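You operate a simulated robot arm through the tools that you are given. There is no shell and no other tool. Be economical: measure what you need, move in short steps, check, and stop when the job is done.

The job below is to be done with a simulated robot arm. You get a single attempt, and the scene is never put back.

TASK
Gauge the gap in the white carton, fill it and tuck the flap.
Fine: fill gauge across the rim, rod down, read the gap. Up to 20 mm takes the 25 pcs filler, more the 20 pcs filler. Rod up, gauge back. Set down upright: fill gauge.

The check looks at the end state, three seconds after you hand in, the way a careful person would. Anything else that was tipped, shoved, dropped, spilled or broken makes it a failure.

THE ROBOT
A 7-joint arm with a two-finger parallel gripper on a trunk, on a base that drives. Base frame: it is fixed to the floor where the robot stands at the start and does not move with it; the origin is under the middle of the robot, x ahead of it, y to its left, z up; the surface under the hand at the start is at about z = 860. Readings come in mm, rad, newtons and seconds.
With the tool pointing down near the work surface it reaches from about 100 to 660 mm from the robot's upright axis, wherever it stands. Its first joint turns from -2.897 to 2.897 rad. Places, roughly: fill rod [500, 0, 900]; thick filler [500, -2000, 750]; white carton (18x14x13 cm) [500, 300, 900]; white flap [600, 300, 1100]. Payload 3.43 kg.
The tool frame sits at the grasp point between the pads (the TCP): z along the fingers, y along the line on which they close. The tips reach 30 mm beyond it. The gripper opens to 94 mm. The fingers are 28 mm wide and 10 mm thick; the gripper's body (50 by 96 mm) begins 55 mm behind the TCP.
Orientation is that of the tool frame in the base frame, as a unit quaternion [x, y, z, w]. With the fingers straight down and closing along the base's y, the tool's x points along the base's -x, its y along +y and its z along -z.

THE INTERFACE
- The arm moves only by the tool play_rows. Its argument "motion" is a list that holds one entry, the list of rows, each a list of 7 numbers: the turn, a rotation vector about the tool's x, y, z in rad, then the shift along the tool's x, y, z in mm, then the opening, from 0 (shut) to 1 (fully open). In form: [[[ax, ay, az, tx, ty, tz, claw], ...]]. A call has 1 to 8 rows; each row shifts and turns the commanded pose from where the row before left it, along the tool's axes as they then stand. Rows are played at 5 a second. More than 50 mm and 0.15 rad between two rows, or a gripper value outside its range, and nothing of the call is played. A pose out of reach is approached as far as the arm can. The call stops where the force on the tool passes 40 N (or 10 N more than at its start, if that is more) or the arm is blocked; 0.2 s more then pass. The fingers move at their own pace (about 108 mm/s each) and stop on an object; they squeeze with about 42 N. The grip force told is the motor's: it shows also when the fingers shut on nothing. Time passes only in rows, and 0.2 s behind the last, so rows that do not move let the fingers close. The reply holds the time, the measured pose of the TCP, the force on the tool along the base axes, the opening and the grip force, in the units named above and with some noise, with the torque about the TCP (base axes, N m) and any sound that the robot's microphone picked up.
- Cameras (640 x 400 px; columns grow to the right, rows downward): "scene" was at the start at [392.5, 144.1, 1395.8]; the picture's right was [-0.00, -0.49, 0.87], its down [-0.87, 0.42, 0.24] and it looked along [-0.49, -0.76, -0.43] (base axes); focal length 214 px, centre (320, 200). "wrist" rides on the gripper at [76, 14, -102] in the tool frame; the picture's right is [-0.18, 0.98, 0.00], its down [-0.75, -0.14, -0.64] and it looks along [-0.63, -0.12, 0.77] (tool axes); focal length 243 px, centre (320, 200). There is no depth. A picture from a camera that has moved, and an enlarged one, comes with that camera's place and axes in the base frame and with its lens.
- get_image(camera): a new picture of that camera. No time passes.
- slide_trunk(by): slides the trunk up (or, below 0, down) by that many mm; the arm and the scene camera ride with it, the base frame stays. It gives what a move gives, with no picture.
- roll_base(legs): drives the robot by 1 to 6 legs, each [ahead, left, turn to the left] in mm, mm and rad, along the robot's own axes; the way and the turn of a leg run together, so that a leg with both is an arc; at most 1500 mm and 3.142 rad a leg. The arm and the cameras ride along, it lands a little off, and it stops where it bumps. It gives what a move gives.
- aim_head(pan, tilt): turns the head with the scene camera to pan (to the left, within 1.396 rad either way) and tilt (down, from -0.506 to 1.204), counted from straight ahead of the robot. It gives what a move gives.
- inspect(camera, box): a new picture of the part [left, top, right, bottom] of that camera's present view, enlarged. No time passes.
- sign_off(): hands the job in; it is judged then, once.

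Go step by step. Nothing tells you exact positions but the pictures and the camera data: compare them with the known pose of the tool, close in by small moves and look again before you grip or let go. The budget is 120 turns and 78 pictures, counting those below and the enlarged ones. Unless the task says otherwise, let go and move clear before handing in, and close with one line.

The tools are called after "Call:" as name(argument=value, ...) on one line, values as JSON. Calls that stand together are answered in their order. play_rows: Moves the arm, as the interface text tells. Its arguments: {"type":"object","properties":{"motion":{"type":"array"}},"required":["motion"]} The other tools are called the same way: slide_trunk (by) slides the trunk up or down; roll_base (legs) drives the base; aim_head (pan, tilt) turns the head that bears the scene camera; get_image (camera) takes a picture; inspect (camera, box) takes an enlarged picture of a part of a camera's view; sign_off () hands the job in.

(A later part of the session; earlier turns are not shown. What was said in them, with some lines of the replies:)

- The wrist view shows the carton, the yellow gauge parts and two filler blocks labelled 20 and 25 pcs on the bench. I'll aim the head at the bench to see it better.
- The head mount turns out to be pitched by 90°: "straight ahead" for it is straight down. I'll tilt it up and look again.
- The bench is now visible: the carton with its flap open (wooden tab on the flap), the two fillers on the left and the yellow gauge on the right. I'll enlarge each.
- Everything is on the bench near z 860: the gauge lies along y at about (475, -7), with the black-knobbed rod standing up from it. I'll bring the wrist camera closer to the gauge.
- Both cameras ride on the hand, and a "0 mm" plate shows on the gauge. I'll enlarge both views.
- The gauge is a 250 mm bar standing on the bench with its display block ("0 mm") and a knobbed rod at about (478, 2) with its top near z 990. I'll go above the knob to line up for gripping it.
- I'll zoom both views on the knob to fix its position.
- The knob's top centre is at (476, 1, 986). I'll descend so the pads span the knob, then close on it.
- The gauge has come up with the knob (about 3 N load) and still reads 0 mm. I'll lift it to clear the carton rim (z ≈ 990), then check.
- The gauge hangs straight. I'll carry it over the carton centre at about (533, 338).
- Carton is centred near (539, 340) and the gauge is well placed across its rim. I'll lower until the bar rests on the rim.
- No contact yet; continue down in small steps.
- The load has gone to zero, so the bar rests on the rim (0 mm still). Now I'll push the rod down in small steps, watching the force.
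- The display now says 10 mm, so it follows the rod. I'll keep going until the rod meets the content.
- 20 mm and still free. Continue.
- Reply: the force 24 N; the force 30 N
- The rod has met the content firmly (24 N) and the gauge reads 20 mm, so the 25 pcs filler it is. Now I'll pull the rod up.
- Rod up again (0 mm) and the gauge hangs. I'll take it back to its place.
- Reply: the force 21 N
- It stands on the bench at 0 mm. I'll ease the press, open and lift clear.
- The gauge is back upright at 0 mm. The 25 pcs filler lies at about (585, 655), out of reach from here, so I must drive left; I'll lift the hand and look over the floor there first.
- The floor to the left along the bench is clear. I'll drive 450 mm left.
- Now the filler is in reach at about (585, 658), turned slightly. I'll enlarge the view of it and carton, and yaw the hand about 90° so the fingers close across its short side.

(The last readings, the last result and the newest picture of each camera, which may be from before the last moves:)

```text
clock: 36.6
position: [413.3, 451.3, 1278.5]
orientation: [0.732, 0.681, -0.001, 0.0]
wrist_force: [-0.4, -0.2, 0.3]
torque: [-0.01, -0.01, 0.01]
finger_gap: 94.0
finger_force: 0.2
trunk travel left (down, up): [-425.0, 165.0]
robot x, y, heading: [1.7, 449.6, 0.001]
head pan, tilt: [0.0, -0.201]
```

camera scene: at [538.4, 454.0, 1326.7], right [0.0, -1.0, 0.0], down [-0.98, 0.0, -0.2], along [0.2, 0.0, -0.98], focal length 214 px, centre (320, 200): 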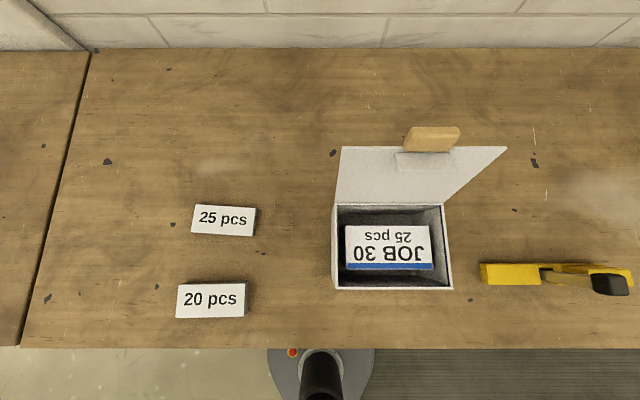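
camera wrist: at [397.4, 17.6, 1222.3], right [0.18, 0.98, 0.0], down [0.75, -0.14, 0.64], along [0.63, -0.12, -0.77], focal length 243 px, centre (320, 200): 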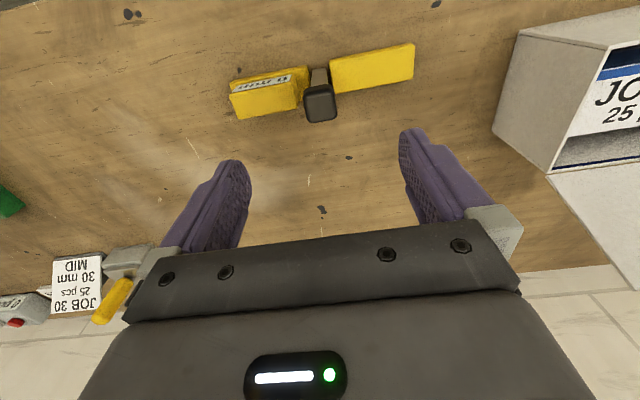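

The filler (130×59 mm) is centred at (587, 657), yaw about 0.07, which the hand now matches. I'll move above it and look.

Call:
play_rows(motion=[[[0, 0, 0, 27.25, 19.9, 32, 1], [0, 0, 0, 27.25, 19.9, 32, 1], [0, 0, 0, 27.25, 19.9, 32, 1], [0, 0, 0, 27.25, 19.9, 32, 1], [0, 0, 0, 27.25, 19.9, 32, 1], [0, 0, 0, 27.25, 19.9, 32, 1], [0, 0, 0, 27.25, 19.9, 32, 1], [0, 0, 0, 27.25, 19.9, 32, 1]]])

Call:
play_rows(motion=[[[0, 0, 0, 0, 0, 40, 1], [0, 0, 0, 0, 0, 40, 1]]])

Call:
get_image(camera="wrist")

Call:
get_image(camera="scene")

```text
clock: 38.4
position: [587.1, 660.0, 1021.7]
orientation: [0.732, 0.681, 0.0, 0.0]
wrist_force: [-0.4, 0.7, 0.2]
torque: [0.0, 0.01, 0.01]
finger_gap: 94.1
finger_force: 0.1
trunk travel left (down, up): [-425.0, 165.0]
robot x, y, heading: [2.5, 450.4, 0.003]
head pan, tilt: [0.0, -0.201]
```

```text
clock: 39.0
position: [585.2, 656.6, 940.0]
orientation: [0.731, 0.682, 0.0, 0.0]
wrist_force: [0.3, -0.2, 0.8]
torque: [-0.02, 0.03, -0.04]
finger_gap: 94.1
finger_force: 0.1
trunk travel left (down, up): [-425.0, 165.0]
robot x, y, heading: [-3.6, 447.7, -0.0]
head pan, tilt: [0.0, -0.201]
```

```text
42 pictures are left
camera wrist: at [605.5, 733.0, 1042.2], right [0.97, -0.25, 0.0], down [-0.19, -0.74, 0.64], along [-0.16, -0.62, -0.77], focal length 243 px, centre (320, 200)
```

wrist: 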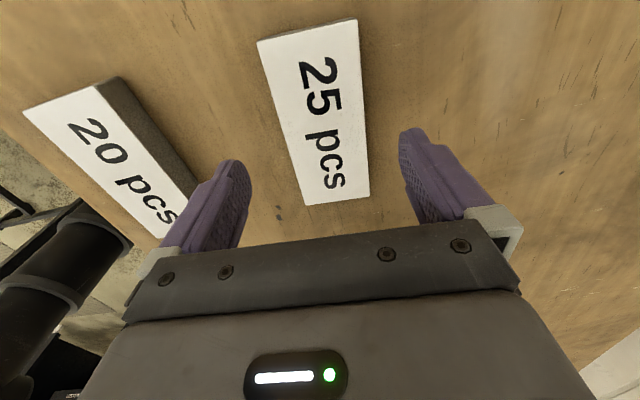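

```text
41 pictures are left
camera scene: at [574.4, 531.7, 988.1], right [-1.0, 0.07, 0.0], down [0.07, 0.98, -0.2], along [-0.01, -0.2, -0.98], focal length 214 px, centre (320, 200)
```

scene: 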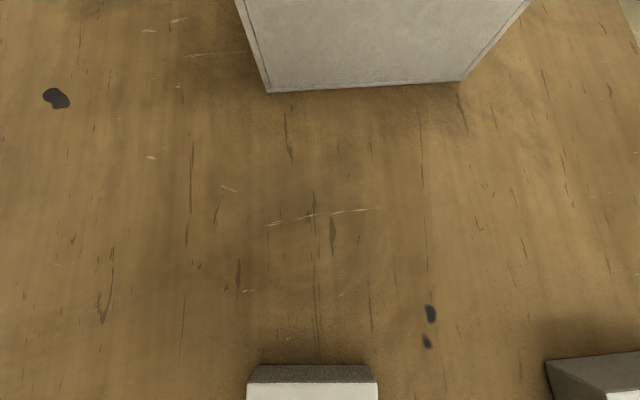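

The filler lies exactly between the fingers. Descending carefully toward the bench.

Call:
play_rows(motion=[[[0, 0, 0, 0, 0, 25, 1], [0, 0, 0, 0, 0, 15, 1], [0, 0, 0, 0, 0, 3, 1]]])

Call:
play_rows(motion=[[[0, 0, 0, 0, 0, 3, 1], [0, 0, 0, 0, 0, 0, 1]]])

Call:
get_image(camera="wrist")

```text
clock: 39.8
position: [586.4, 658.3, 898.9]
orientation: [0.731, 0.682, 0.0, 0.0]
wrist_force: [0.7, 0.7, 0.1]
torque: [-0.01, 0.01, -0.01]
finger_gap: 93.8
finger_force: 0.1
trunk travel left (down, up): [-425.0, 165.0]
robot x, y, heading: [-0.1, 448.3, -0.001]
head pan, tilt: [0.0, -0.201]
```

```text
clock: 40.4
position: [586.5, 657.0, 895.7]
orientation: [0.731, 0.682, 0.0, 0.0]
wrist_force: [-0.2, -0.4, 0.6]
torque: [0.01, 0.0, -0.01]
finger_gap: 93.7
finger_force: 0.0
trunk travel left (down, up): [-425.0, 165.0]
robot x, y, heading: [3.1, 448.9, 0.002]
head pan, tilt: [0.0, -0.201]
```

```text
40 pictures are left
camera wrist: at [606.3, 733.7, 997.9], right [0.97, -0.25, 0.0], down [-0.19, -0.74, 0.64], along [-0.16, -0.62, -0.77], focal length 243 px, centre (320, 200)
```

wrist: 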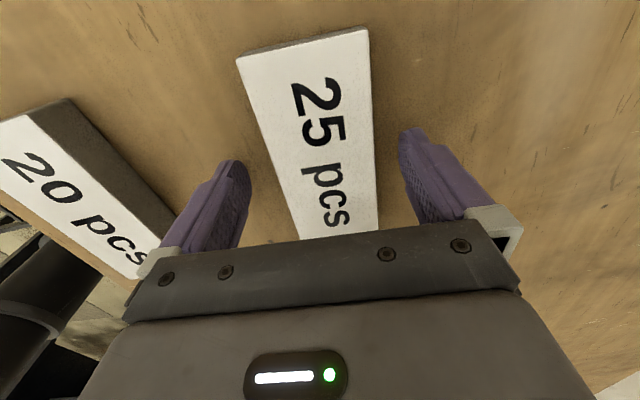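

Tips are some 5 mm above the bench. Two millimetres more, then grip.

Call:
play_rows(motion=[[[0, 0, 0, 0, 0, 2, 1], [0, 0, 0, 0, 0, 0, 0], [0, 0, 0, 0, 0, 0, 0], [0, 0, 0, 0, 0, 0, 0]]])

Call:
play_rows(motion=[[[0, 0, 0, 0, 0, -10, 0], [0, 0, 0, 0, 0, -10, 0], [0, 0, 0, 0, 0, -20, 0]]])

Call:
get_image(camera="wrist")

Call:
get_image(camera="scene")

```text
clock: 41.4
position: [586.9, 658.2, 894.1]
orientation: [0.731, 0.682, 0.0, -0.001]
wrist_force: [0.6, -0.9, 0.6]
torque: [-0.02, -0.03, 0.0]
finger_gap: 58.6
finger_force: 41.5
trunk travel left (down, up): [-425.0, 165.0]
robot x, y, heading: [-2.0, 451.9, -0.001]
head pan, tilt: [0.0, -0.201]
```

```text
clock: 42.2
position: [586.5, 659.4, 933.9]
orientation: [0.731, 0.682, 0.0, 0.0]
wrist_force: [0.3, -0.1, -1.8]
torque: [0.03, 0.0, 0.01]
finger_gap: 58.6
finger_force: 42.0
trunk travel left (down, up): [-425.0, 165.0]
robot x, y, heading: [0.4, 445.0, -0.004]
head pan, tilt: [0.0, -0.201]
```

```text
39 pictures are left
camera wrist: at [606.7, 734.2, 1036.4], right [0.97, -0.25, 0.0], down [-0.19, -0.74, 0.64], along [-0.16, -0.62, -0.77], focal length 243 px, centre (320, 200)
```

wrist: 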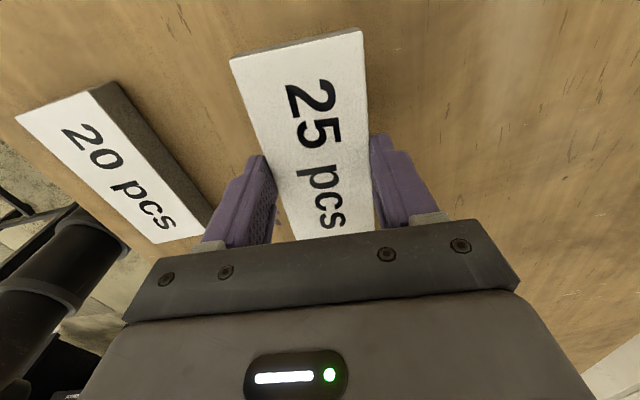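

```text
38 pictures are left
camera scene: at [575.5, 533.0, 982.4], right [-1.0, 0.07, 0.0], down [0.07, 0.98, -0.2], along [-0.01, -0.2, -0.98], focal length 214 px, centre (320, 200)
```

scene: 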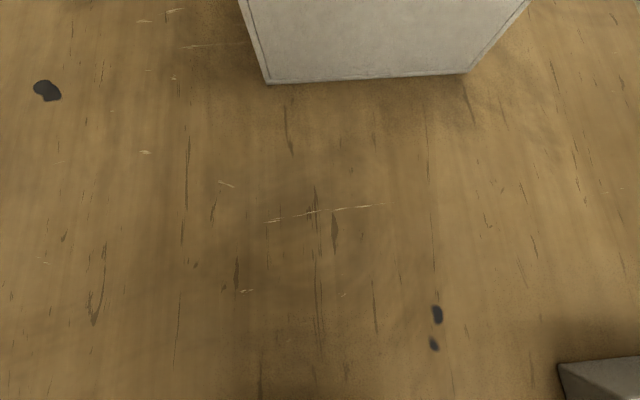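

Filler is held and clear. I'll raise it, square it up, and carry it over the carton's content at about (533, 340).

Call:
play_rows(motion=[[[0, 0, 0, 0, 0, -45, 0], [0, 0, 0, 0, 0, -45, 0], [0, 0, 0, 0, 0, -45, 0], [0, 0, -0.072, 0, 0, 0, 0]]])

Call:
play_rows(motion=[[[0, 0, 0, -40, -6.7, 0, 0], [0, 0, 0, -40, -6.7, 0, 0], [0, 0, 0, -40, -6.7, 0, 0], [0, 0, 0, -40, -6.7, 0, 0], [0, 0, 0, -40, -6.7, 0, 0], [0, 0, 0, -40, -6.7, 0, 0], [0, 0, 0, -40, -6.7, 0, 0], [0, 0, 0, -38, -6.7, 0, 0]]])

Call:
aim_head(pan=0.0, tilt=0.7)

Call:
get_image(camera="wrist")

Call:
get_image(camera="scene")

```text
clock: 43.2
position: [587.3, 658.8, 1070.7]
orientation: [0.706, 0.708, 0.0, 0.0]
wrist_force: [-0.3, -1.0, -0.4]
torque: [-0.03, -0.01, 0.01]
finger_gap: 58.5
finger_force: 41.7
trunk travel left (down, up): [-425.0, 165.0]
robot x, y, heading: [-0.4, 449.4, -0.001]
head pan, tilt: [0.0, -0.201]
```

```text
clock: 45.0
position: [532.9, 338.2, 1069.7]
orientation: [0.706, 0.708, 0.0, 0.0]
wrist_force: [-0.3, 0.2, -0.8]
torque: [0.0, 0.05, 0.0]
finger_gap: 58.6
finger_force: 42.3
trunk travel left (down, up): [-425.0, 165.0]
robot x, y, heading: [0.7, 449.8, -0.001]
head pan, tilt: [0.0, -0.201]
```

```text
clock: 46.2
position: [534.5, 341.0, 1068.5]
orientation: [0.707, 0.708, -0.001, 0.0]
wrist_force: [-0.7, -0.4, 0.8]
torque: [0.0, -0.01, 0.03]
finger_gap: 58.6
finger_force: 42.4
trunk travel left (down, up): [-425.0, 165.0]
robot x, y, heading: [-1.9, 449.6, 0.001]
head pan, tilt: [0.0, 0.7]
```

```text
37 pictures are left
camera wrist: at [548.8, 416.9, 1170.7], right [0.98, -0.18, 0.0], down [-0.14, -0.75, 0.64], along [-0.12, -0.63, -0.77], focal length 243 px, centre (320, 200)
```

wrist: 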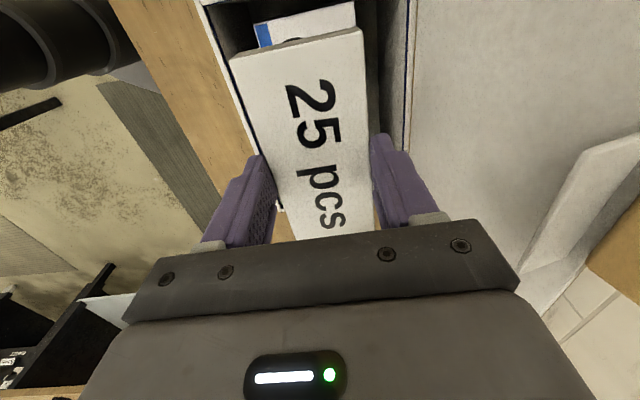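

```text
36 pictures are left
camera scene: at [532.2, 295.3, 1114.8], right [-1.0, 0.0, 0.0], down [0.0, 0.77, 0.64], along [0.0, 0.64, -0.77], focal length 214 px, centre (320, 200)
```

scene: 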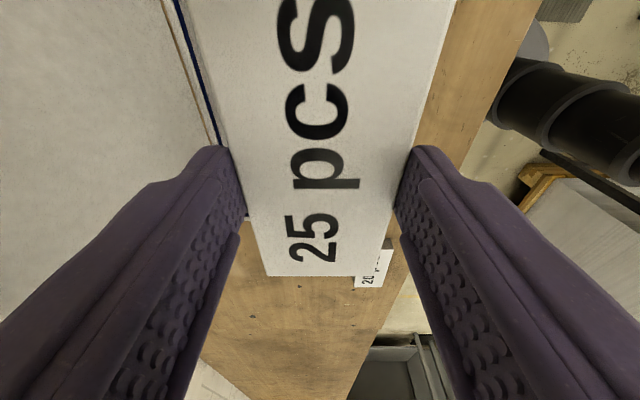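

The filler sits right over the content block with about 5 mm margins. Lowering it in.

Call:
play_rows(motion=[[[0, 0, 0, 0, 1, 25, 0], [0, 0, 0, 0, 0, 20, 0], [0, 0, 0, 0, 0, 12, 0], [0, 0, 0, 0, 0, 5, 0]]])

Call:
play_rows(motion=[[[0, 0, 0, 0, 0, 2, 0], [0, 0, 0, 0, 0, 2, 0]]])

Call:
play_rows(motion=[[[0, 0, 0, 0, 0, 2, 0], [0, 0, 0, 0, 0, 1, 0]]])

```text
clock: 47.2
position: [534.4, 340.2, 1007.7]
orientation: [0.706, 0.708, 0.0, 0.0]
wrist_force: [-0.1, 0.3, -0.5]
torque: [0.03, -0.02, 0.01]
finger_gap: 58.6
finger_force: 42.2
trunk travel left (down, up): [-425.0, 165.0]
robot x, y, heading: [-0.7, 450.9, -0.001]
head pan, tilt: [0.0, 0.7]
```

```text
clock: 47.8
position: [534.9, 339.9, 1004.2]
orientation: [0.706, 0.708, 0.0, 0.0]
wrist_force: [-0.5, 1.1, 0.4]
torque: [0.0, 0.0, 0.0]
finger_gap: 58.7
finger_force: 41.9
trunk travel left (down, up): [-425.0, 165.0]
robot x, y, heading: [0.2, 448.0, 0.005]
head pan, tilt: [0.0, 0.7]
```

```text
clock: 48.4
position: [536.2, 340.3, 1001.1]
orientation: [0.705, 0.709, 0.0, 0.0]
wrist_force: [-0.5, 0.4, -0.5]
torque: [0.03, -0.01, 0.01]
finger_gap: 58.6
finger_force: 41.9
trunk travel left (down, up): [-425.0, 165.0]
robot x, y, heading: [-0.5, 450.3, 0.001]
head pan, tilt: [0.0, 0.7]
```

Call:
play_rows(motion=[[[0, 0, 0, 0, 0, 1, 0], [0, 0, 0, 0, 0, 1, 0]]])

Call:
play_rows(motion=[[[0, 0, 0, 0, 0, 1, 0], [0, 0, 0, 0, 0, 1, 0]]])

Call:
play_rows(motion=[[[0, 0, 0, 0, 0, 1, 0], [0, 0, 0, 0, 0, 1, 0]]])

Call:
get_image(camera="wrist")

```text
clock: 49.0
position: [534.6, 339.7, 999.6]
orientation: [0.706, 0.708, 0.0, 0.0]
wrist_force: [-0.7, 0.2, -0.6]
torque: [0.02, -0.01, 0.01]
finger_gap: 58.5
finger_force: 41.9
trunk travel left (down, up): [-425.0, 165.0]
robot x, y, heading: [0.5, 450.1, -0.002]
head pan, tilt: [0.0, 0.7]
```

```text
clock: 49.6
position: [535.0, 340.1, 996.9]
orientation: [0.706, 0.709, 0.0, 0.0]
wrist_force: [0.7, -0.6, 5.5]
torque: [-0.03, 0.02, 0.0]
finger_gap: 58.3
finger_force: 42.5
trunk travel left (down, up): [-425.0, 165.0]
robot x, y, heading: [-1.3, 447.3, 0.005]
head pan, tilt: [0.0, 0.7]
```

```text
clock: 50.2
position: [535.3, 339.7, 997.3]
orientation: [0.706, 0.709, 0.001, 0.003]
wrist_force: [2.4, -0.2, 30.4]
torque: [0.19, 0.18, 0.03]
finger_gap: 58.6
finger_force: 41.6
trunk travel left (down, up): [-425.0, 165.0]
robot x, y, heading: [-0.7, 447.6, -0.002]
head pan, tilt: [0.0, 0.7]
```

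```text
35 pictures are left
camera wrist: at [549.7, 417.0, 1099.5], right [0.98, -0.18, 0.0], down [-0.14, -0.75, 0.64], along [-0.11, -0.63, -0.77], focal length 243 px, centre (320, 200)
```

wrist: 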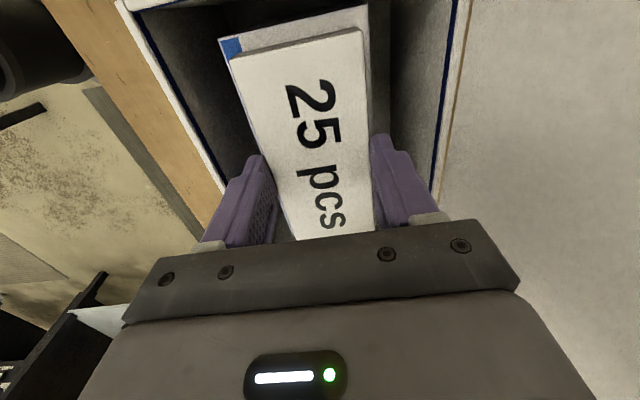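

The filler rests on the content. I'll ease off, open only a little (the walls are near) and lift out.

Call:
play_rows(motion=[[[0, 0, 0, 0, 0, -3, 0], [0, 0, 0, 0, 0, 0, 0.73], [0, 0, 0, 0, 0, 0, 0.73], [0, 0, 0, 0, 0, -15, 0.73], [0, 0, 0, 0, 0, -30, 0.73], [0, 0, 0, 0, 0, -40, 0.73], [0, 0, 0, 0, 0, -40, 0.73]]])

Call:
get_image(camera="wrist")

```text
clock: 51.8
position: [533.9, 341.4, 1123.5]
orientation: [0.706, 0.708, 0.0, 0.0]
wrist_force: [-0.8, 0.7, 0.3]
torque: [-0.04, 0.01, -0.02]
finger_gap: 68.7
finger_force: 0.1
trunk travel left (down, up): [-425.0, 165.0]
robot x, y, heading: [0.4, 448.8, -0.0]
head pan, tilt: [0.0, 0.7]
```

```text
34 pictures are left
camera wrist: at [548.8, 417.9, 1225.5], right [0.98, -0.18, 0.0], down [-0.14, -0.75, 0.64], along [-0.12, -0.63, -0.77], focal length 243 px, centre (320, 200)
```

wrist: 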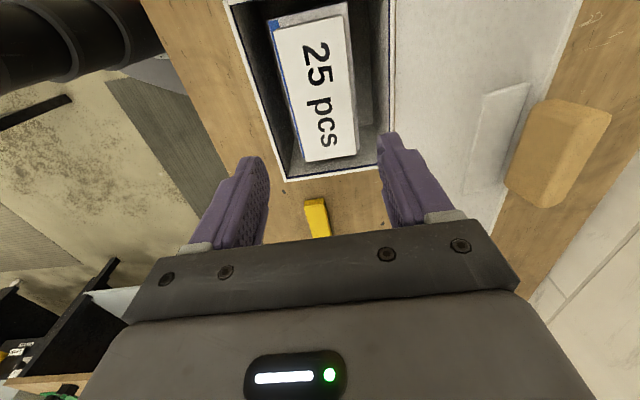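

The 25 pcs filler sits flat in the carton. Next is the flap; I'll back the hand off and look at the flap and its wooden tab from the side.

Call:
play_rows(motion=[[[0, 0, 0, 0, -20, -20, 0], [0, 0, 0, 0, -40, -20, 0], [0, 0, 0, 0, -40, -20, 0], [0, 0, 0, 0, -40, -20, 0]]])

Call:
aim_head(pan=1.0, tilt=0.3)

Call:
get_image(camera="scene")

```text
clock: 52.8
position: [394.7, 340.6, 1204.0]
orientation: [0.707, 0.708, 0.0, 0.0]
wrist_force: [-0.3, 0.2, 0.8]
torque: [0.0, -0.03, 0.0]
finger_gap: 0.0
finger_force: 32.9
trunk travel left (down, up): [-425.0, 165.0]
robot x, y, heading: [-1.9, 448.0, -0.001]
head pan, tilt: [0.0, 0.7]
```

```text
clock: 54.1
position: [397.2, 340.5, 1203.8]
orientation: [0.706, 0.709, 0.0, -0.001]
wrist_force: [0.6, 0.8, 0.3]
torque: [0.01, -0.02, -0.04]
finger_gap: 0.0
finger_force: 32.4
trunk travel left (down, up): [-425.0, 165.0]
robot x, y, heading: [0.5, 448.6, -0.0]
head pan, tilt: [1.0, 0.3]
```

```text
33 pictures are left
camera scene: at [473.3, 260.5, 1284.1], right [-0.54, 0.0, -0.84], down [-0.25, 0.95, 0.16], along [0.8, 0.3, -0.52], focal length 214 px, centre (320, 200)
```

scene: 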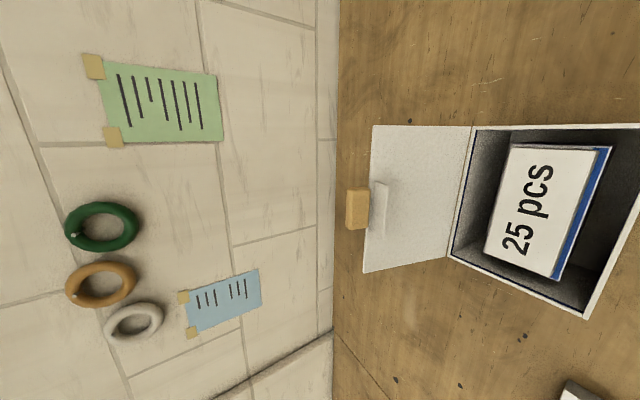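

Call:
inspect(camera="scene", box=[330, 110, 490, 290])

```text
2.22 times, centred on (410, 200) of scene
camera zoom: at [473.3, 260.5, 1284.1], right [-0.54, 0.0, -0.84], down [-0.25, 0.95, 0.16], along [0.8, 0.3, -0.52], focal length 477 px, centre (120, 200)
```

zoom: 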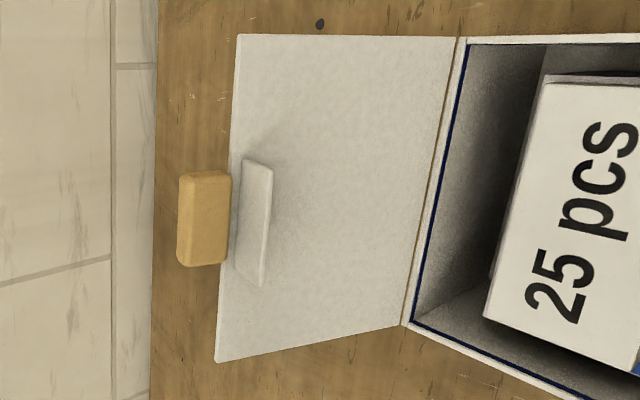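

The flap leans back with its top edge at about (639, 341, 1112); the wood tab reaches up to z≈1137 and a tuck tongue stands off its inside. I'll go over it with closed fingers and get behind it to push it shut.

Call:
play_rows(motion=[[[0, 0, 0, 0, 0, -20, 0], [0, 0, 0, 0, 46, 0, 0], [0, 0, 0, 0, 46, 0, 0], [0, 0, 0, 0, 46, 0, 0], [0, 0, 0, 0, 46, 0, 0], [0, 0, 0, 0, 46, 0, 0], [0, 0, 0, 0, 46, 0, 0]]])

Call:
get_image(camera="wrist")

```text
clock: 55.7
position: [676.7, 337.9, 1221.4]
orientation: [0.706, 0.708, 0.0, -0.001]
wrist_force: [0.7, -0.4, 0.5]
torque: [0.01, 0.01, 0.02]
finger_gap: 0.1
finger_force: 32.9
trunk travel left (down, up): [-425.0, 165.0]
robot x, y, heading: [-1.8, 449.1, 0.0]
head pan, tilt: [1.0, 0.3]
```

```text
31 pictures are left
camera wrist: at [690.2, 415.8, 1323.1], right [0.98, -0.18, 0.0], down [-0.14, -0.75, 0.64], along [-0.12, -0.63, -0.77], focal length 243 px, centre (320, 200)
```

wrist: 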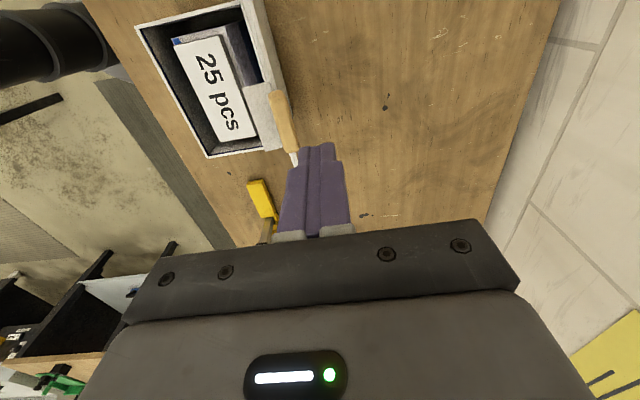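

Within reach and the finger tips are clear behind the tab. Lowering behind the flap.

Call:
play_rows(motion=[[[0, 0, 0, 0, 0, 35, 0], [0, 0, 0, 0, 0, 35, 0], [0, 0, 0, 0, 0, 35, 0]]])

Call:
get_image(camera="wrist")

```text
clock: 56.5
position: [674.0, 339.2, 1116.6]
orientation: [0.706, 0.709, 0.0, 0.0]
wrist_force: [0.1, -0.9, 0.4]
torque: [0.0, 0.0, 0.01]
finger_gap: 0.0
finger_force: 32.5
trunk travel left (down, up): [-425.0, 165.0]
robot x, y, heading: [-2.3, 448.2, -0.001]
head pan, tilt: [1.0, 0.3]
```

```text
30 pictures are left
camera wrist: at [688.4, 416.6, 1219.0], right [0.98, -0.18, 0.0], down [-0.14, -0.75, 0.64], along [-0.12, -0.63, -0.77], focal length 243 px, centre (320, 200)
```

wrist: 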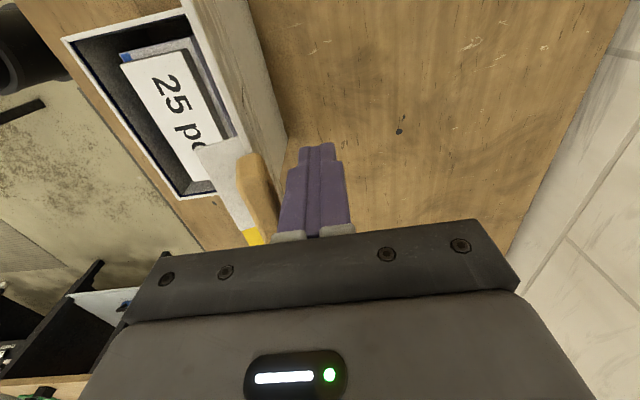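

Now pushing the flap toward the robot in steps.

Call:
play_rows(motion=[[[0, 0, 0, 0, -15, 0, 0], [0, 0, 0, 0, -15, 0, 0], [0, 0, 0, 0, -15, 0, 0], [0, 0, 0, 0, -12, 0, 0]]])

Call:
get_image(camera="wrist")

```text
clock: 57.5
position: [614.7, 338.8, 1117.6]
orientation: [0.706, 0.708, 0.001, 0.0]
wrist_force: [0.1, -0.4, -0.6]
torque: [0.02, -0.02, -0.01]
finger_gap: 0.2
finger_force: 33.0
trunk travel left (down, up): [-425.0, 165.0]
robot x, y, heading: [-1.8, 448.6, 0.001]
head pan, tilt: [1.0, 0.3]
```

```text
29 pictures are left
camera wrist: at [629.4, 416.3, 1220.0], right [0.98, -0.18, 0.0], down [-0.14, -0.75, 0.64], along [-0.12, -0.63, -0.77], focal length 243 px, centre (320, 200)
```

wrist: 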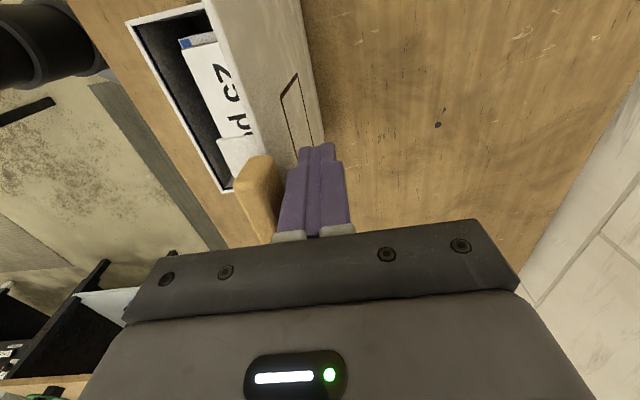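

The flap follows easily and is about upright. Continue along its arc, now also downward.

Call:
play_rows(motion=[[[0, 0, 0, 0, -27, 5, 0], [0, 0, 0, 0, -26, 8, 0], [0, 0, 0, 0, -25, 14, 0]]])

Call:
get_image(camera="wrist")

```text
clock: 58.3
position: [533.6, 341.0, 1092.8]
orientation: [0.706, 0.708, 0.0, 0.0]
wrist_force: [0.8, 0.1, -0.2]
torque: [-0.04, -0.05, 0.0]
finger_gap: 0.3
finger_force: 33.5
trunk travel left (down, up): [-425.0, 165.0]
robot x, y, heading: [4.9, 449.2, -0.0]
head pan, tilt: [1.0, 0.3]
```

```text
28 pictures are left
camera wrist: at [548.6, 417.0, 1194.5], right [0.98, -0.18, 0.0], down [-0.14, -0.75, 0.64], along [-0.12, -0.63, -0.77], focal length 243 px, centre (320, 200)
```

wrist: 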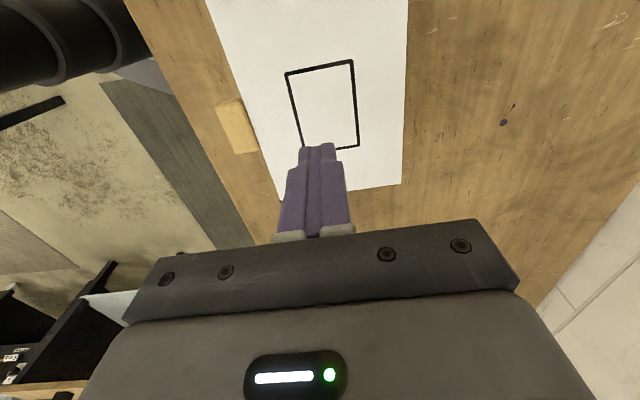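

The flap has come down. I'll press its front part down near the tab to tuck the tongue, watching the force.

Call:
play_rows(motion=[[[0, 0, 0, 0, -20, 10, 0], [0, 0, 0, 0, -22, 15, 0], [0, 0, 0, 0, 0, 20, 0]]])

Call:
play_rows(motion=[[[0, 0, 0, 0, 0, 8, 0], [0, 0, 0, 0, 0, 8, 0], [0, 0, 0, 0, 0, 4, 0]]])

Call:
get_image(camera="wrist")

```text
clock: 59.1
position: [493.9, 339.0, 1045.9]
orientation: [0.706, 0.708, 0.001, 0.0]
wrist_force: [-0.2, -0.7, -0.3]
torque: [0.0, 0.01, 0.0]
finger_gap: 0.3
finger_force: 33.5
trunk travel left (down, up): [-425.0, 165.0]
robot x, y, heading: [-1.8, 452.6, -0.001]
head pan, tilt: [1.0, 0.3]
```

```text
clock: 59.9
position: [494.6, 340.8, 1026.8]
orientation: [0.706, 0.708, 0.001, 0.0]
wrist_force: [0.1, 0.8, -0.4]
torque: [-0.01, -0.01, -0.03]
finger_gap: 0.0
finger_force: 33.2
trunk travel left (down, up): [-425.0, 165.0]
robot x, y, heading: [1.6, 448.7, 0.005]
head pan, tilt: [1.0, 0.3]
```

```text
27 pictures are left
camera wrist: at [508.9, 417.1, 1128.5], right [0.98, -0.18, 0.0], down [-0.14, -0.75, 0.64], along [-0.12, -0.63, -0.77], focal length 243 px, centre (320, 200)
```

wrist: 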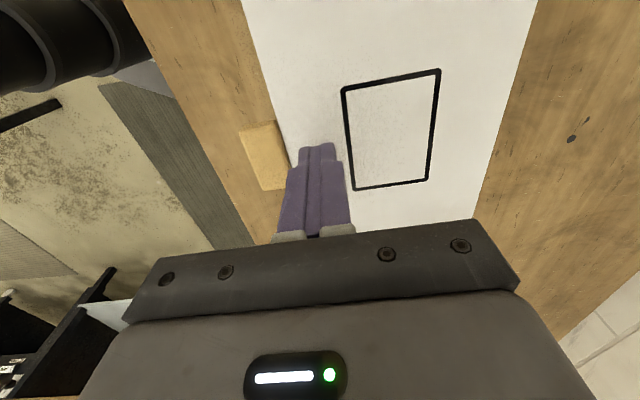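

Call:
play_rows(motion=[[[0, 0, 0, 0, 0, 3, 0], [0, 0, 0, 0, 0, 3, 0], [0, 0, 0, 0, 0, 3, 0]]])

Call:
play_rows(motion=[[[0, 0, 0, 0, 0, 2, 0], [0, 0, 0, 0, 0, 1, 0]]])

```text
clock: 60.7
position: [494.7, 340.7, 1016.9]
orientation: [0.706, 0.708, 0.0, 0.0]
wrist_force: [-0.3, 0.4, 0.5]
torque: [0.01, 0.0, 0.0]
finger_gap: 0.0
finger_force: 33.3
trunk travel left (down, up): [-425.0, 165.0]
robot x, y, heading: [1.5, 451.5, 0.001]
head pan, tilt: [1.0, 0.3]
```

```text
clock: 61.3
position: [494.2, 340.3, 1015.5]
orientation: [0.706, 0.708, 0.0, 0.001]
wrist_force: [-0.9, 1.4, 27.8]
torque: [0.13, 0.01, -0.11]
finger_gap: 0.0
finger_force: 33.6
trunk travel left (down, up): [-425.0, 165.0]
robot x, y, heading: [2.9, 449.6, 0.006]
head pan, tilt: [1.0, 0.3]
```

Firm contact at tip z≈986, which is just rim plus flap thickness. I'll lift off and inspect the closed carton.

Call:
play_rows(motion=[[[0, 0, 0, 0, 0, -20, 0], [0, 0, 0, 0, -20, -30, 0], [0, 0, 0, 0, -45, -10, 0], [0, 0, 0, 0, -45, 0, 0], [0, 0, 0, 0, -45, 0, 0]]])

Call:
aim_head(pan=1.2, tilt=0.5)

Call:
get_image(camera="scene")

```text
clock: 62.5
position: [338.3, 339.7, 1075.9]
orientation: [0.706, 0.708, -0.001, 0.0]
wrist_force: [-1.1, -0.2, 0.8]
torque: [0.0, -0.03, 0.05]
finger_gap: 0.0
finger_force: 33.2
trunk travel left (down, up): [-425.0, 165.0]
robot x, y, heading: [-1.9, 446.8, -0.001]
head pan, tilt: [1.0, 0.3]
```

```text
clock: 63.2
position: [338.7, 340.0, 1074.7]
orientation: [0.706, 0.709, 0.0, -0.001]
wrist_force: [-0.9, 0.2, -0.2]
torque: [0.02, 0.0, 0.03]
finger_gap: 0.0
finger_force: 33.2
trunk travel left (down, up): [-425.0, 165.0]
robot x, y, heading: [-0.4, 448.5, -0.001]
head pan, tilt: [1.201, 0.499]
```

```text
26 pictures are left
camera scene: at [421.8, 277.4, 1173.2], right [-0.36, 0.0, -0.93], down [-0.45, 0.88, 0.17], along [0.82, 0.48, -0.32], focal length 214 px, centre (320, 200)
```

scene: 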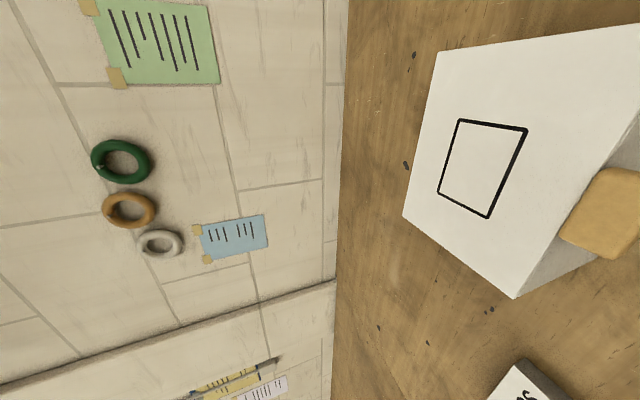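

Call:
aim_head(pan=0.75, tilt=0.5)

Call:
get_image(camera="scene")

```text
clock: 64.1
position: [340.3, 339.8, 1074.9]
orientation: [0.706, 0.708, 0.0, 0.0]
wrist_force: [0.7, -0.1, -1.3]
torque: [0.01, -0.03, 0.01]
finger_gap: 0.1
finger_force: 32.9
trunk travel left (down, up): [-425.0, 165.0]
robot x, y, heading: [1.5, 445.5, -0.001]
head pan, tilt: [0.75, 0.499]
```

```text
25 pictures are left
camera scene: at [399.3, 277.5, 1139.7], right [-0.73, 0.0, -0.68], down [-0.33, 0.88, 0.35], along [0.6, 0.48, -0.64], focal length 214 px, centre (320, 200)
```

scene: 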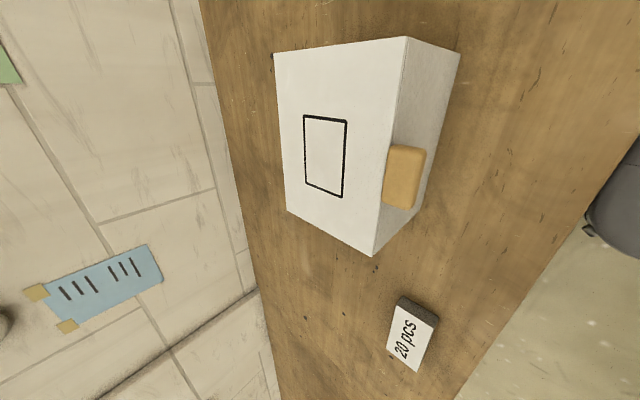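

Call:
inspect(camera="scene", box=[340, 30, 470, 260])

Call:
aim_head(pan=-0.3, tilt=-0.5)

Call:
get_image(camera="scene")

```text
1.74 times, centred on (405, 145) of scene
camera zoom: at [399.3, 277.5, 1139.7], right [-0.73, 0.0, -0.68], down [-0.33, 0.88, 0.35], along [0.6, 0.48, -0.64], focal length 373 px, centre (172, 296)
```

zoom: 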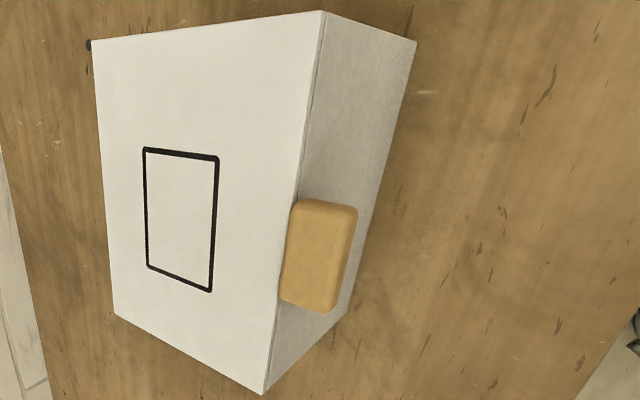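

```text
clock: 65.4
position: [339.9, 339.5, 1075.2]
orientation: [0.706, 0.709, 0.001, 0.0]
wrist_force: [-0.1, -1.3, 0.2]
torque: [0.01, 0.0, -0.03]
finger_gap: 0.0
finger_force: 33.1
trunk travel left (down, up): [-425.0, 165.0]
robot x, y, heading: [-1.2, 448.0, -0.002]
head pan, tilt: [-0.3, -0.499]
```

```text
23 pictures are left
camera scene: at [317.6, 191.1, 1142.1], right [-0.96, 0.0, 0.29], down [-0.14, 0.88, -0.46], along [-0.26, -0.48, -0.84], focal length 214 px, centre (320, 200)
```

scene: 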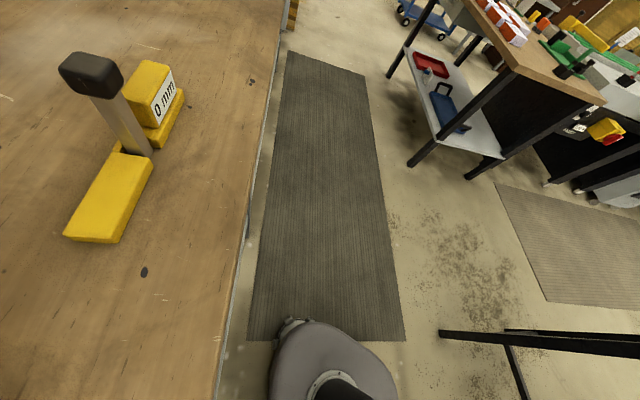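

The carton is closed flush with the tongue inside, and the gauge stands upright at its place reading 0 mm. The hand is clear, so I'll hand in.

Call:
sign_off()

```text
The job is handed in.
```

Done: the gap read 20 mm, so the 25 pcs filler is in the carton, the flap is tucked, and the gauge is back upright with its rod up.
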